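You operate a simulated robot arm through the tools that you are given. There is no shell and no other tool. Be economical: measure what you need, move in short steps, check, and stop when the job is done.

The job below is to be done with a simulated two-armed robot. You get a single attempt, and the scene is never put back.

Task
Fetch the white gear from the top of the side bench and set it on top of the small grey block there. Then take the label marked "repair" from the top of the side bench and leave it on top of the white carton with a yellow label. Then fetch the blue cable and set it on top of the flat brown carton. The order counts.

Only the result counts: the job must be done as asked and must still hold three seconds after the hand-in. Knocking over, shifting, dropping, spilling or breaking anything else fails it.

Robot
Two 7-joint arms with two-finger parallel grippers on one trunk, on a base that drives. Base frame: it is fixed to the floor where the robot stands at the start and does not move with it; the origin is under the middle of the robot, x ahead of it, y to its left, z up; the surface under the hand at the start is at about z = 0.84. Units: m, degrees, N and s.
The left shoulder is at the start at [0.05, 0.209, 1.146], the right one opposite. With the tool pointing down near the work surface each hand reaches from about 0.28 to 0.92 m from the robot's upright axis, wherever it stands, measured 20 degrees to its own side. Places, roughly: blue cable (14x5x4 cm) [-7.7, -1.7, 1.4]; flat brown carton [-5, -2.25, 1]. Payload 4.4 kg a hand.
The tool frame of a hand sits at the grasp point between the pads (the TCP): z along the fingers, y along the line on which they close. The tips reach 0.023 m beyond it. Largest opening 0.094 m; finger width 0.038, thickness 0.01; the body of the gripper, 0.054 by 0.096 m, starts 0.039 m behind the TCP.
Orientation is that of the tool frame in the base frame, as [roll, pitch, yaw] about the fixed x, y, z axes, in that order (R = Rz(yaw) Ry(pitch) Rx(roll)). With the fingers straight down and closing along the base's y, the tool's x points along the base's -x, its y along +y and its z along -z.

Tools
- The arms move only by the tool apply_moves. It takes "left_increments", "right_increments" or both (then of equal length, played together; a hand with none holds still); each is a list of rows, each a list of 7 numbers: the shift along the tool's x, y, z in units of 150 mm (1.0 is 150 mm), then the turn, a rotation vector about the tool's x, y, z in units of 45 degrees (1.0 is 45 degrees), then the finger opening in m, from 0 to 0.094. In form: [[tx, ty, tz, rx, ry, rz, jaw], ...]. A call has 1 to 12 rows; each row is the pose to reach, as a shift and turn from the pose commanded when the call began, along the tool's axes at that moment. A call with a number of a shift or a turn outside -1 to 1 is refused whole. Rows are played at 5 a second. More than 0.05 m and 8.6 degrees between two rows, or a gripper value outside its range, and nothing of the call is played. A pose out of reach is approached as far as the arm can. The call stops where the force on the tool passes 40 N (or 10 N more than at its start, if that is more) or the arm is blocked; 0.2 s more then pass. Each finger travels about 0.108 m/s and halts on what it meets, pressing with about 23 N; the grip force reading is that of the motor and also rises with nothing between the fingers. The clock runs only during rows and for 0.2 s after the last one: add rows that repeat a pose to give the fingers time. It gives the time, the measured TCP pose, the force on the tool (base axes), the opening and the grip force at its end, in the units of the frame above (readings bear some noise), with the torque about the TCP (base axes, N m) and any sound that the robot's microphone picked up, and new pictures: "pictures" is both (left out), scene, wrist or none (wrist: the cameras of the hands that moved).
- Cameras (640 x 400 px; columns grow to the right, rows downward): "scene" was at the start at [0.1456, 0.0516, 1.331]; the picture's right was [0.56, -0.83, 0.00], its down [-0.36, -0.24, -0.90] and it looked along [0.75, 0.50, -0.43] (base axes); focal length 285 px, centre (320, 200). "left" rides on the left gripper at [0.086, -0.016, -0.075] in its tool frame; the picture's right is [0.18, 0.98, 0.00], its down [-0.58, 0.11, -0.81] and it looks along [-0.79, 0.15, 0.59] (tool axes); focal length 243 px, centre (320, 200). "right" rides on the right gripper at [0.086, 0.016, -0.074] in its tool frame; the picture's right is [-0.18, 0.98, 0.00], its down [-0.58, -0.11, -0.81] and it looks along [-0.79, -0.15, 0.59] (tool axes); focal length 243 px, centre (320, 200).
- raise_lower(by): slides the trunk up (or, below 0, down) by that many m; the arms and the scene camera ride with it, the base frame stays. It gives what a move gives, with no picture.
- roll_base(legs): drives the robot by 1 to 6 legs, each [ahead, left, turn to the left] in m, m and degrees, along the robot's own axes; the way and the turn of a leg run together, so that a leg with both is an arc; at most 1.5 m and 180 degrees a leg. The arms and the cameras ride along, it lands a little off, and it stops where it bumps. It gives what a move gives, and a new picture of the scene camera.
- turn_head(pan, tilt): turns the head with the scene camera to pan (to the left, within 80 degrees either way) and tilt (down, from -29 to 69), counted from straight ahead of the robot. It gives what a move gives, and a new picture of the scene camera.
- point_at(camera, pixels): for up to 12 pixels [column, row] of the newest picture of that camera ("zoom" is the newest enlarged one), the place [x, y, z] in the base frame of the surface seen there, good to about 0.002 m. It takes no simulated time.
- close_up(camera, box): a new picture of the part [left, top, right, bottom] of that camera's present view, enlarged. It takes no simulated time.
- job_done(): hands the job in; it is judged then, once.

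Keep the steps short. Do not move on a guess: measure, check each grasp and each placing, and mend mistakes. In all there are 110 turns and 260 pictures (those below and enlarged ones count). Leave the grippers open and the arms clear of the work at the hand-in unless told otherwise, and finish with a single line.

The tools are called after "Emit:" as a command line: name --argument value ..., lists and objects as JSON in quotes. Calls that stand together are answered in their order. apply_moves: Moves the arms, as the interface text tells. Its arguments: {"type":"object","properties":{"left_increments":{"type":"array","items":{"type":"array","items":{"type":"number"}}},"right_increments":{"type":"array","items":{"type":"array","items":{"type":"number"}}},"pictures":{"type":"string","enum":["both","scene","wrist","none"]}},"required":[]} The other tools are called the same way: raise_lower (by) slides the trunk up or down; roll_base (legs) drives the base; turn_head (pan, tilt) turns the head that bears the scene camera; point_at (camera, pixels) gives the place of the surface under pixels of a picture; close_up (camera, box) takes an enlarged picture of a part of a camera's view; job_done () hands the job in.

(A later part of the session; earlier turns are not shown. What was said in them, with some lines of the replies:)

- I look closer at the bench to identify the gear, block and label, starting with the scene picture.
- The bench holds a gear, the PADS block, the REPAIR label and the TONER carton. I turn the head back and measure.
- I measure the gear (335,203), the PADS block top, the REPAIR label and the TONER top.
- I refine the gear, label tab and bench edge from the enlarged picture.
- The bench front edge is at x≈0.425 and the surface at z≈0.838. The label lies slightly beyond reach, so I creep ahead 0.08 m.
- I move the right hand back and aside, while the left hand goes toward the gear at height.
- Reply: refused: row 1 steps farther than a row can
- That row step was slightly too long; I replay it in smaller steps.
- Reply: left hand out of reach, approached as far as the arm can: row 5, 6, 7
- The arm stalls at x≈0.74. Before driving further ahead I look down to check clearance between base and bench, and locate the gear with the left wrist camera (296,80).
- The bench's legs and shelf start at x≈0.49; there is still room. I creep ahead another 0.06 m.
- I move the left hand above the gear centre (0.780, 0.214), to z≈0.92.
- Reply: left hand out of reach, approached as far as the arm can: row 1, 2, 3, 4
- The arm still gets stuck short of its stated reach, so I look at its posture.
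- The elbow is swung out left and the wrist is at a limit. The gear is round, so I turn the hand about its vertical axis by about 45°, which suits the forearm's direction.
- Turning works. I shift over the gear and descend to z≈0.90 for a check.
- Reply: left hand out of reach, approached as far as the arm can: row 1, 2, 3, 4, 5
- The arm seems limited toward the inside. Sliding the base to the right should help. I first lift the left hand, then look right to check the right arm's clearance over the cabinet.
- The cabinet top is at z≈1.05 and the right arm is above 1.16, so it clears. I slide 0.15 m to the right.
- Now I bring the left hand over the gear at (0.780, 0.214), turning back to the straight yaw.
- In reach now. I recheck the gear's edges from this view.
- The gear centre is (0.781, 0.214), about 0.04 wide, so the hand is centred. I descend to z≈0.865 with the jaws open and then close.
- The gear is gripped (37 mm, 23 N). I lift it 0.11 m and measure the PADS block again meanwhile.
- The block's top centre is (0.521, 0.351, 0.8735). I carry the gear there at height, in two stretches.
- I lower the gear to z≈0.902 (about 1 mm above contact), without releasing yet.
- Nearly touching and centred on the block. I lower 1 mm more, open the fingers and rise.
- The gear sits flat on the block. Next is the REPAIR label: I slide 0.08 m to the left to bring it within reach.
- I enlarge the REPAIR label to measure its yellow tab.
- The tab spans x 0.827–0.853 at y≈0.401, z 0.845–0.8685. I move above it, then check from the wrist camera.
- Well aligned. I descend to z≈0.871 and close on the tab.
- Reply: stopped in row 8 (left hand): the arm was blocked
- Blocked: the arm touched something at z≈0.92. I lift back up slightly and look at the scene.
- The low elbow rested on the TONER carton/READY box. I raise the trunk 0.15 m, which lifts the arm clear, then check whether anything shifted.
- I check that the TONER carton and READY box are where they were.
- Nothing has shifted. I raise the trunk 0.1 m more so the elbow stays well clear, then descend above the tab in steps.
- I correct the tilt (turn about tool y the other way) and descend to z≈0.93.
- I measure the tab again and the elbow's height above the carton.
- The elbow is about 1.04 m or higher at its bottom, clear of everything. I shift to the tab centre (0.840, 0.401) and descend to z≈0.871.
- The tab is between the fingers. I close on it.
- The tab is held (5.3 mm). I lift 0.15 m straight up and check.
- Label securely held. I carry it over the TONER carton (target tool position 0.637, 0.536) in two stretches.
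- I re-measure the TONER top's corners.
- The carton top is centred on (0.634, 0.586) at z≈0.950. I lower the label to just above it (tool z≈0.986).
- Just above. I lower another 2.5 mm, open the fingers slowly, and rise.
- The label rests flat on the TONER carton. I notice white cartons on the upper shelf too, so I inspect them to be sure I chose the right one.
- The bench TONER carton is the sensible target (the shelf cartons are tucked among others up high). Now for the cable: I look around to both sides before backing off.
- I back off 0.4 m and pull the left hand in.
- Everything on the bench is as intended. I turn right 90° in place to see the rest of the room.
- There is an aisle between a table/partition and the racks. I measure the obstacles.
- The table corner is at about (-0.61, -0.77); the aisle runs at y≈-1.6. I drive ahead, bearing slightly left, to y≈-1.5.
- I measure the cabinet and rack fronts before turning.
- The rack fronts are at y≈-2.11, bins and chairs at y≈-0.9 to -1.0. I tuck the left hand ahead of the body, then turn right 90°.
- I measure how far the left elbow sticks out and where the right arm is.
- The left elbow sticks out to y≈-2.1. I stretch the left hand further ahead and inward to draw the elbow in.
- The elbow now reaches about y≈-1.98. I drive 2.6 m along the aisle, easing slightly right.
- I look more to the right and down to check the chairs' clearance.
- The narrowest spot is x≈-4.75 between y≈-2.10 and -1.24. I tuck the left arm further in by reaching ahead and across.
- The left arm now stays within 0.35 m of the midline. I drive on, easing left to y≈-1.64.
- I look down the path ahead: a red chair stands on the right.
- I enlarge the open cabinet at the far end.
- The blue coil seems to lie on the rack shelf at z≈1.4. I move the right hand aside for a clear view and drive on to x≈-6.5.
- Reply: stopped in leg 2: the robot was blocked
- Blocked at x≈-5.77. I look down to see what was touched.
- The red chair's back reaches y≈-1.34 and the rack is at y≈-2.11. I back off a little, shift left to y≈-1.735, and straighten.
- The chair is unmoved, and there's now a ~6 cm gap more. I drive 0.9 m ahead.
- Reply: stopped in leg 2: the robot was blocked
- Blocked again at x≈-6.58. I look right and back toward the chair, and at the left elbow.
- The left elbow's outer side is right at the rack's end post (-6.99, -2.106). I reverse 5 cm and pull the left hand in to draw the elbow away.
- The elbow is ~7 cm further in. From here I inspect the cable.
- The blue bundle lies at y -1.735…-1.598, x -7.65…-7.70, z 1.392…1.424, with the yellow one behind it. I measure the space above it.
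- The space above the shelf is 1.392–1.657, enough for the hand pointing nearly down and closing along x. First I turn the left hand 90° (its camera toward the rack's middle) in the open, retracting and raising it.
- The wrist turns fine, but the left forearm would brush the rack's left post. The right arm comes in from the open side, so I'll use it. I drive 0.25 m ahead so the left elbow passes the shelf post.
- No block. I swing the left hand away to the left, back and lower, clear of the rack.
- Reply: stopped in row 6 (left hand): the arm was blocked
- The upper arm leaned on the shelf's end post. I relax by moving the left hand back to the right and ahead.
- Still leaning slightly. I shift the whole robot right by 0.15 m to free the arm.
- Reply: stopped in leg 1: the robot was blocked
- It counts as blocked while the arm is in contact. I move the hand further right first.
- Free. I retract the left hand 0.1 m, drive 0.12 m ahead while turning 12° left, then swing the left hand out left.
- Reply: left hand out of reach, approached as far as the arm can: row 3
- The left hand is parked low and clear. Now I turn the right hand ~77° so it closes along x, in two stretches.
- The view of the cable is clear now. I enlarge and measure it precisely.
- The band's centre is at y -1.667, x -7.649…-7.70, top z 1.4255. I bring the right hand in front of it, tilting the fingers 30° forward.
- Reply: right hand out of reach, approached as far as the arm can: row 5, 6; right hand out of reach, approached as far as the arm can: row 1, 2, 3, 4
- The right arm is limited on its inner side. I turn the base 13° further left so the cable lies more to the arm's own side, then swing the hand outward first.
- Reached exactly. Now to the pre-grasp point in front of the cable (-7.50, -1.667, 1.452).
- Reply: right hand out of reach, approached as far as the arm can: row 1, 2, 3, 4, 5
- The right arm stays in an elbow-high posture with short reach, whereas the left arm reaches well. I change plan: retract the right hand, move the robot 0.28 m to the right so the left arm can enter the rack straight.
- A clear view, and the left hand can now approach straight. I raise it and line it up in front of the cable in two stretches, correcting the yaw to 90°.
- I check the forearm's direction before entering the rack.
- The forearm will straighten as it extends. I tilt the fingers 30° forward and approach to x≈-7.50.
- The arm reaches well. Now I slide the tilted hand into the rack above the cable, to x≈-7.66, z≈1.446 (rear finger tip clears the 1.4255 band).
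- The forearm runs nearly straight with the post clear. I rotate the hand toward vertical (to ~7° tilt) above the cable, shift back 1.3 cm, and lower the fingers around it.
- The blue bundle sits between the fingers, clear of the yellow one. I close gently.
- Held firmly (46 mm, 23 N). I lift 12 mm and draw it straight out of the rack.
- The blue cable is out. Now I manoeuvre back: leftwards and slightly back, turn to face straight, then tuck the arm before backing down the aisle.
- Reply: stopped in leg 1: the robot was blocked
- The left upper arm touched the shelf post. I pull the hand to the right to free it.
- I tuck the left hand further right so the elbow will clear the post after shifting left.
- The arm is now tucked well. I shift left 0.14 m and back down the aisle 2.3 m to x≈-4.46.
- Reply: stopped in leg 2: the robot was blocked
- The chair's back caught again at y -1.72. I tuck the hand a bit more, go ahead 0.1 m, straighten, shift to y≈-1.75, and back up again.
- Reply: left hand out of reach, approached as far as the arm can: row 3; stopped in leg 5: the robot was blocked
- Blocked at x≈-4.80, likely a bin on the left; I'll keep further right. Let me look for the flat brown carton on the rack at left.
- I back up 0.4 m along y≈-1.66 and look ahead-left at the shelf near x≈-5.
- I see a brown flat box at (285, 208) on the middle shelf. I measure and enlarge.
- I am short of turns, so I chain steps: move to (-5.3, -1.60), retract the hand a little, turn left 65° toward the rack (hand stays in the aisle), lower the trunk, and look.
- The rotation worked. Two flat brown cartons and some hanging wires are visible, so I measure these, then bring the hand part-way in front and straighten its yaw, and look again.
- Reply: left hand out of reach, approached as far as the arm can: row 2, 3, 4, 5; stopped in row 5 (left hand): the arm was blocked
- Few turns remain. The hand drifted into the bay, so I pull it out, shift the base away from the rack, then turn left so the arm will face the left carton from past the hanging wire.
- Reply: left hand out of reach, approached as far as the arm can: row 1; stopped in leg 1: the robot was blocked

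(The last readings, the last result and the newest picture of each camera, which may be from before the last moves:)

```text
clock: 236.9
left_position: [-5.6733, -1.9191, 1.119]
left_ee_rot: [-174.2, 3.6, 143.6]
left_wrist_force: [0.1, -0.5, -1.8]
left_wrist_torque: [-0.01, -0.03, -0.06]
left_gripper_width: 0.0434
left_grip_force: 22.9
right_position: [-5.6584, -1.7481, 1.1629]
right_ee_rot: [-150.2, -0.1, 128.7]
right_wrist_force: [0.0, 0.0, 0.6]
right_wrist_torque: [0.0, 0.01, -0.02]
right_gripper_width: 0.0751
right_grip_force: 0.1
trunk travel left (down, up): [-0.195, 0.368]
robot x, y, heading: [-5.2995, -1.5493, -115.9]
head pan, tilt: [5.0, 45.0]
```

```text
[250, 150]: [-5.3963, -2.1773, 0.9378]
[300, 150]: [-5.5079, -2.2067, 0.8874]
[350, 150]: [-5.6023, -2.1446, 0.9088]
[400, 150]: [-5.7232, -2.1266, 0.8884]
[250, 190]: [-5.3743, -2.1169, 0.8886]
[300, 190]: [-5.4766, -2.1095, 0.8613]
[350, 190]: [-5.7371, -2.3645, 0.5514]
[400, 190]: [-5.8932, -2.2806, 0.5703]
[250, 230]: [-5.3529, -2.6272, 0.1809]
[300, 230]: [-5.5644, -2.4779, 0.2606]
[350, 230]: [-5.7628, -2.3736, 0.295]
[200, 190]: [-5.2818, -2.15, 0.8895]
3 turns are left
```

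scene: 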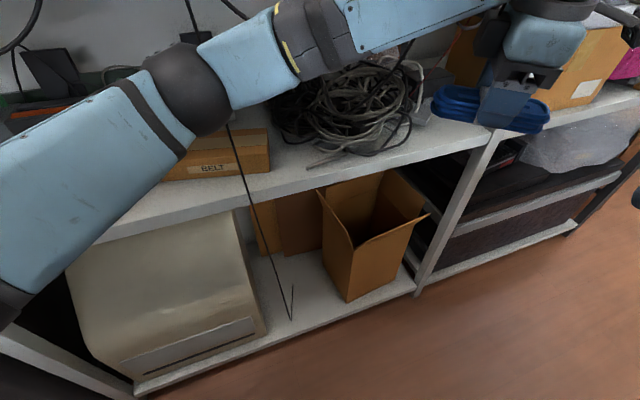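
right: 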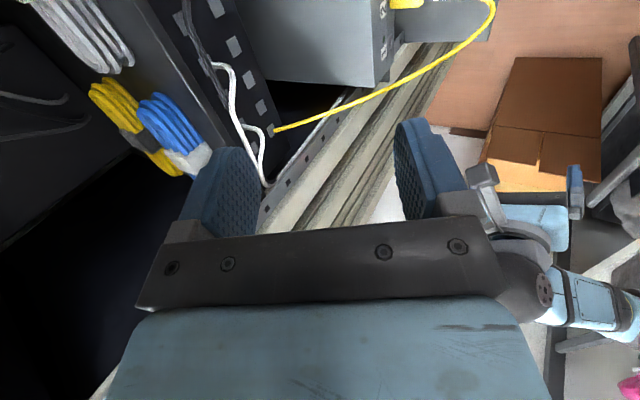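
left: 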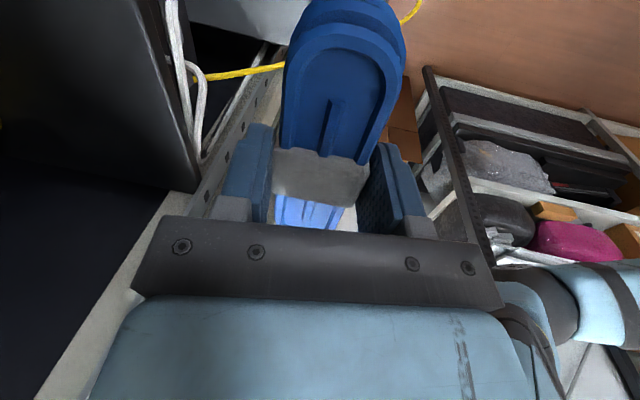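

Three turns left. I retract a bit more, lower the trunk slightly, turn left past the wire, slide to x≈-5.1, then extend the hand over the left flat carton at a safe height.

Emit:
apply_moves --left_increments '[[0.04, 0.23, 0, 0, 0, 0, 0.035], [0.085, 0.46, 0, 0, 0, 0, 0.035], [0.085, 0.46, 0, 0, 0, 0, 0.035]]' --pictures "none"

Emit:
raise_lower --by -0.085

Emit:
roll_base --legs '[[0.012, 0, 0], [0, 0, 46], [0.068, 0.188, 0]]'

Emit:
apply_moves --left_increments '[[-0.1, -0.25, 0.02, 0, 0.03, 0, 0.035], [-0.15, -0.45, 0.04, 0, 0.05, 0, 0.035], [-0.2, -0.65, 0.06, 0, 0.08, 0, 0.035], [-0.2, -0.65, 0.06, 0, 0.08, 0, 0.035]]' --pictures "none"

Emit:
apply_moves --left_increments '[[-0.1, -0.25, 0.02, 0, 0, 0, 0.035], [-0.15, -0.45, 0.04, 0, 0, 0, 0.035], [-0.2, -0.65, 0.06, 0, 0, 0, 0.035], [-0.2, -0.65, 0.06, 0, 0, 0, 0.035]]' --pictures "none"

Emit:
turn_head --pan 0 --tilt 35

Emit:
point_at --camera "scene" --pixels '[[320, 140], [320, 160], [320, 180], [320, 200], [320, 220], [280, 180], [360, 180], [400, 180], [440, 180], [360, 200], [400, 200], [440, 200]]'

```text
clock: 237.7
left_position: [-5.6593, -1.8811, 1.1121]
left_ee_rot: [-174.1, 3.6, 143.2]
left_wrist_force: [-0.1, -0.7, -2.1]
left_wrist_torque: [-0.03, 0.0, 0.02]
left_gripper_width: 0.0437
left_grip_force: 22.9
left hand out of reach, approached as far as the arm can: row 2, 3
right_position: [-5.6576, -1.7484, 1.1625]
right_ee_rot: [-150.1, 0.0, 128.6]
right_wrist_force: [-1.1, 0.3, 0.1]
right_wrist_torque: [0.03, -0.03, 0.0]
right_gripper_width: 0.0751
right_grip_force: 0.2
trunk travel left (down, up): [-0.195, 0.368]
robot x, y, heading: [-5.303, -1.547, -115.6]
head pan, tilt: [5.0, 45.0]
```

```text
clock: 238.9
left_position: [-5.6585, -1.8817, 1.0275]
left_ee_rot: [-174.3, 3.6, 143.4]
left_wrist_force: [0.4, 0.2, -0.6]
left_wrist_torque: [-0.01, -0.02, -0.02]
left_gripper_width: 0.0435
left_grip_force: 23.1
right_position: [-5.6576, -1.7481, 1.0783]
right_ee_rot: [-150.1, 0.0, 128.7]
right_wrist_force: [-0.2, 0.0, 0.1]
right_wrist_torque: [0.03, 0.01, -0.01]
right_gripper_width: 0.075
right_grip_force: 0.0
trunk travel left (down, up): [-0.11, 0.453]
robot x, y, heading: [-5.3003, -1.5497, -115.8]
head pan, tilt: [5.0, 45.0]
```

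```text
clock: 242.7
left_position: [-5.2571, -2.0533, 1.0268]
left_ee_rot: [-174.2, 3.7, -170.4]
left_wrist_force: [0.2, 0.7, -1.2]
left_wrist_torque: [0.0, 0.01, -0.01]
left_gripper_width: 0.0438
left_grip_force: 22.3
right_position: [-5.354, -1.9608, 1.0771]
right_ee_rot: [-150.1, 0.0, 174.9]
right_wrist_force: [0.1, 0.1, -0.3]
right_wrist_torque: [0.03, -0.04, -0.03]
right_gripper_width: 0.0751
right_grip_force: 0.0
trunk travel left (down, up): [-0.11, 0.453]
robot x, y, heading: [-5.2533, -1.5671, -69.6]
head pan, tilt: [5.0, 45.0]
stopped in leg 3: the robot was blocked; the commanded pose is now the measured one
```

scene: 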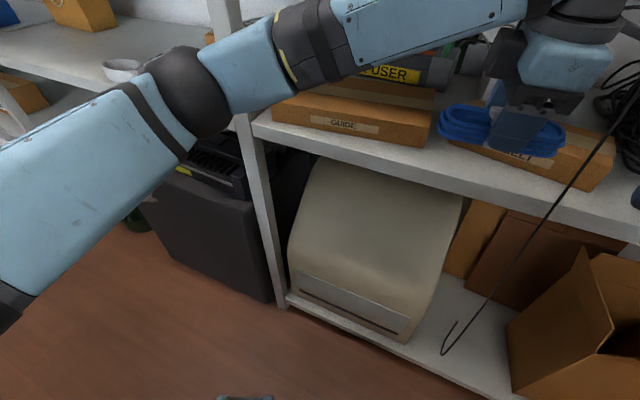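

```text
clock: 243.7
left_position: [-5.2126, -2.146, 1.0301]
left_ee_rot: [-174.3, 0.0, -170.7]
left_wrist_force: [-0.9, 0.2, -1.5]
left_wrist_torque: [-0.03, 0.0, -0.04]
left_gripper_width: 0.0435
left_grip_force: 22.7
right_position: [-5.3523, -1.9597, 1.0774]
right_ee_rot: [-150.0, 0.1, 174.9]
right_wrist_force: [-0.3, 0.5, 0.5]
right_wrist_torque: [0.01, 0.01, 0.0]
right_gripper_width: 0.0751
right_grip_force: 0.1
trunk travel left (down, up): [-0.11, 0.453]
robot x, y, heading: [-5.2461, -1.5646, -69.5]
head pan, tilt: [5.0, 45.0]
```

```text
clock: 244.7
left_position: [-5.1655, -2.236, 1.032]
left_ee_rot: [-174.3, 0.0, -170.9]
left_wrist_force: [-1.2, 0.1, 0.0]
left_wrist_torque: [0.01, 0.0, -0.01]
left_gripper_width: 0.0437
left_grip_force: 22.8
right_position: [-5.3525, -1.9601, 1.0782]
right_ee_rot: [-150.1, 0.0, 175.0]
right_wrist_force: [0.4, 0.5, 0.4]
right_wrist_torque: [0.0, -0.02, 0.0]
right_gripper_width: 0.0752
right_grip_force: 0.1
trunk travel left (down, up): [-0.11, 0.453]
robot x, y, heading: [-5.2558, -1.5629, -69.7]
head pan, tilt: [5.0, 45.0]
```

```text
clock: 245.4
left_position: [-5.1649, -2.2353, 1.0319]
left_ee_rot: [-174.3, 0.0, -170.9]
left_wrist_force: [-0.1, 0.3, -0.8]
left_wrist_torque: [-0.01, 0.02, 0.02]
left_gripper_width: 0.0436
left_grip_force: 22.5
right_position: [-5.3528, -1.9605, 1.0783]
right_ee_rot: [-150.2, -0.1, 174.9]
right_wrist_force: [0.0, -1.0, -0.1]
right_wrist_torque: [-0.01, 0.01, -0.01]
right_gripper_width: 0.075
right_grip_force: 0.0
trunk travel left (down, up): [-0.11, 0.453]
robot x, y, heading: [-5.2501, -1.5601, -69.6]
head pan, tilt: [0.0, 35.0]
```

scene: 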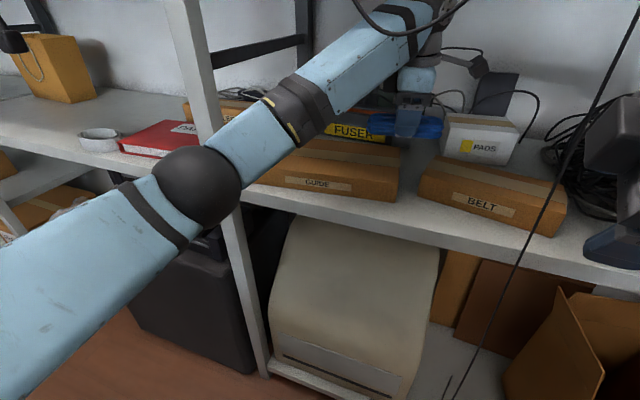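

```text
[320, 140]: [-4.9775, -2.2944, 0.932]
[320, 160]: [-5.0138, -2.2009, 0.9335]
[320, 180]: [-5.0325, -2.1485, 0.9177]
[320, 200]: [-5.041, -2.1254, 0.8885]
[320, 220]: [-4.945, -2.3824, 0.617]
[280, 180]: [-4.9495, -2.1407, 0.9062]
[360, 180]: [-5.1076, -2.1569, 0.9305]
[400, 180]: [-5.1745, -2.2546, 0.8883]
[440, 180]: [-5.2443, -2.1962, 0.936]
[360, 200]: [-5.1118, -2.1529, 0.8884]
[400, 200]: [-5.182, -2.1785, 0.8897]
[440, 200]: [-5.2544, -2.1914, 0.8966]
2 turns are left
```

The hand is over the gap just right of the GUIDE carton (top z≈0.933, x -4.88…-5.155, y -2.14…-2.30). I shift 0.15 m to its centre, lower to just above contact, open, rise and withdraw, then look.

Emit:
apply_moves --left_increments '[[-0.2, 0, 0, 0.01, 0, 0, 0.035], [-0.4, 0, 0, 0.02, 0, 0, 0.035], [-0.6, 0, 0, 0.03, 0, 0, 0.035], [-0.8, 0, 0, 0.036, 0, 0, 0.035], [-1.0, 0, 0, 0.036, 0, 0, 0.035], [-1.0, 0, 0, 0.036, 0, 0, 0.035]]' --pictures "none"

Emit:
apply_moves --left_increments '[[0, 0.01, 0.12, 0, 0, 0, 0.035], [0, 0.02, 0.24, 0, 0, 0, 0.035], [0, 0.03, 0.34, 0, 0, 0, 0.035], [0, 0.04, 0.4, 0, 0, 0, 0.035], [0, 0.04, 0.428, 0, 0, 0, 0.035], [0, 0.04, 0.428, 0, 0, 0, 0.035]]' --pictures "none"

Emit:
apply_moves --left_increments '[[0, 0, 0, 0, 0, 0, 0.048], [0, 0, 0, 0, 0, 0, 0.055], [0, 0, 0, 0, 0, 0, 0.065], [0, 0, 0, 0, 0, 0, 0.075], [0, 0, 0, 0, 0, 0, 0.075], [0, 0, -0.1, 0, 0, 0, 0.075], [0, 0, -0.25, 0, 0, 0, 0.075], [0, 0, -0.42, 0, 0, 0, 0.075], [0, 0, -0.5, 0, 0, 0, 0.075]]' --pictures "scene"

Emit:
apply_moves --left_increments '[[0, 0.2, 0, 0, 0, 0, 0.075], [0, 0.4, 0, 0, 0, 0, 0.075], [0, 0.6, 0, 0, 0, 0, 0.075], [0, 0.8, 0, 0, 0, 0, 0.075]]' --pictures "scene"

Emit:
close_up --camera "scene" --box '[220, 80, 460, 230]'

```text
clock: 246.8
left_position: [-5.0169, -2.213, 1.0314]
left_ee_rot: [-172.7, 0.2, -170.8]
left_wrist_force: [-0.4, -0.2, -0.9]
left_wrist_torque: [0.0, 0.01, -0.02]
left_gripper_width: 0.0437
left_grip_force: 22.9
right_position: [-5.3528, -1.9603, 1.0783]
right_ee_rot: [-150.1, 0.1, 174.9]
right_wrist_force: [-0.1, -0.2, 0.2]
right_wrist_torque: [-0.01, -0.01, 0.02]
right_gripper_width: 0.0749
right_grip_force: 0.1
trunk travel left (down, up): [-0.11, 0.453]
robot x, y, heading: [-5.2501, -1.5653, -69.6]
head pan, tilt: [0.0, 35.0]
```

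```text
clock: 248.2
left_position: [-5.0171, -2.2154, 0.9671]
left_ee_rot: [-172.6, 0.0, -170.8]
left_wrist_force: [1.7, -1.0, 4.4]
left_wrist_torque: [0.04, -0.04, 0.0]
left_gripper_width: 0.0437
left_grip_force: 23.1
right_position: [-5.3522, -1.9603, 1.0784]
right_ee_rot: [-150.1, 0.0, 174.9]
right_wrist_force: [-0.1, -0.5, 0.1]
right_wrist_torque: [0.0, 0.01, 0.01]
right_gripper_width: 0.0752
right_grip_force: 0.0
trunk travel left (down, up): [-0.11, 0.453]
robot x, y, heading: [-5.2517, -1.5629, -69.6]
head pan, tilt: [0.0, 35.0]
```

```text
clock: 250.2
left_position: [-5.0204, -2.2069, 1.0414]
left_ee_rot: [-172.5, 0.1, -170.8]
left_wrist_force: [-0.4, -0.2, -0.1]
left_wrist_torque: [-0.01, -0.02, -0.01]
left_gripper_width: 0.075
left_grip_force: 0.0
right_position: [-5.3524, -1.9599, 1.0773]
right_ee_rot: [-150.1, 0.0, 174.9]
right_wrist_force: [-0.3, 0.1, -1.5]
right_wrist_torque: [-0.01, 0.0, 0.03]
right_gripper_width: 0.0749
right_grip_force: 0.1
trunk travel left (down, up): [-0.11, 0.453]
robot x, y, heading: [-5.251, -1.5634, -69.9]
head pan, tilt: [0.0, 35.0]
```

scene: 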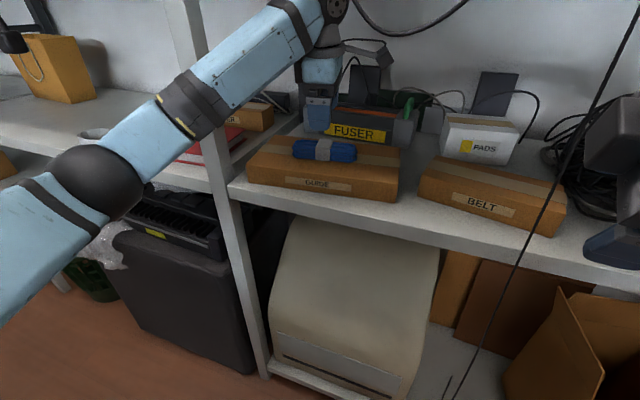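

```text
clock: 251.2
left_position: [-5.0368, -2.0885, 1.0269]
left_ee_rot: [-172.6, 0.1, -170.8]
left_wrist_force: [-0.2, 0.3, -0.5]
left_wrist_torque: [-0.03, 0.01, -0.01]
left_gripper_width: 0.075
left_grip_force: 0.2
right_position: [-5.3523, -1.9605, 1.0773]
right_ee_rot: [-150.1, 0.0, 174.8]
right_wrist_force: [0.1, 0.5, -0.9]
right_wrist_torque: [-0.02, 0.02, 0.04]
right_gripper_width: 0.0751
right_grip_force: 0.1
trunk travel left (down, up): [-0.11, 0.453]
robot x, y, heading: [-5.2505, -1.564, -69.9]
head pan, tilt: [0.0, 35.0]
```

scene: 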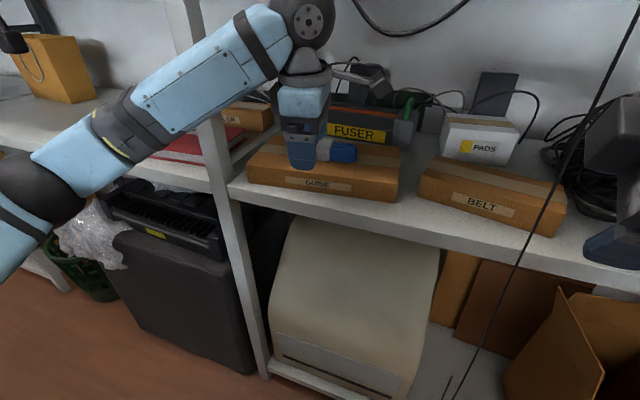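

```text
2.67 times, centred on (340, 155) of scene
1 turns are left
```

zoom: 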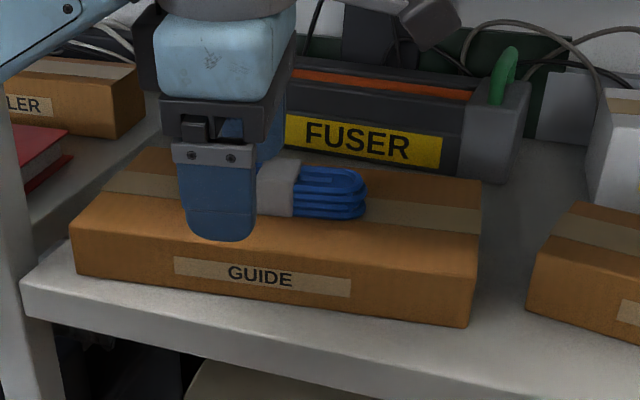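

The blue cable lies flat on the flat brown GUIDE carton, and the open gripper is clear of it. I hand the job in.

Emit:
job_done

```text
The job is handed in.
```

I handed in the job with the white gear on the small grey block, the "repair" label on the white TONER carton, and the blue cable on the flat brown GUIDE carton, done in that order; along the way, the base or an arm bumped a chair, shelf posts and desk edges several times, and I saw nothing move but did not recheck everything.
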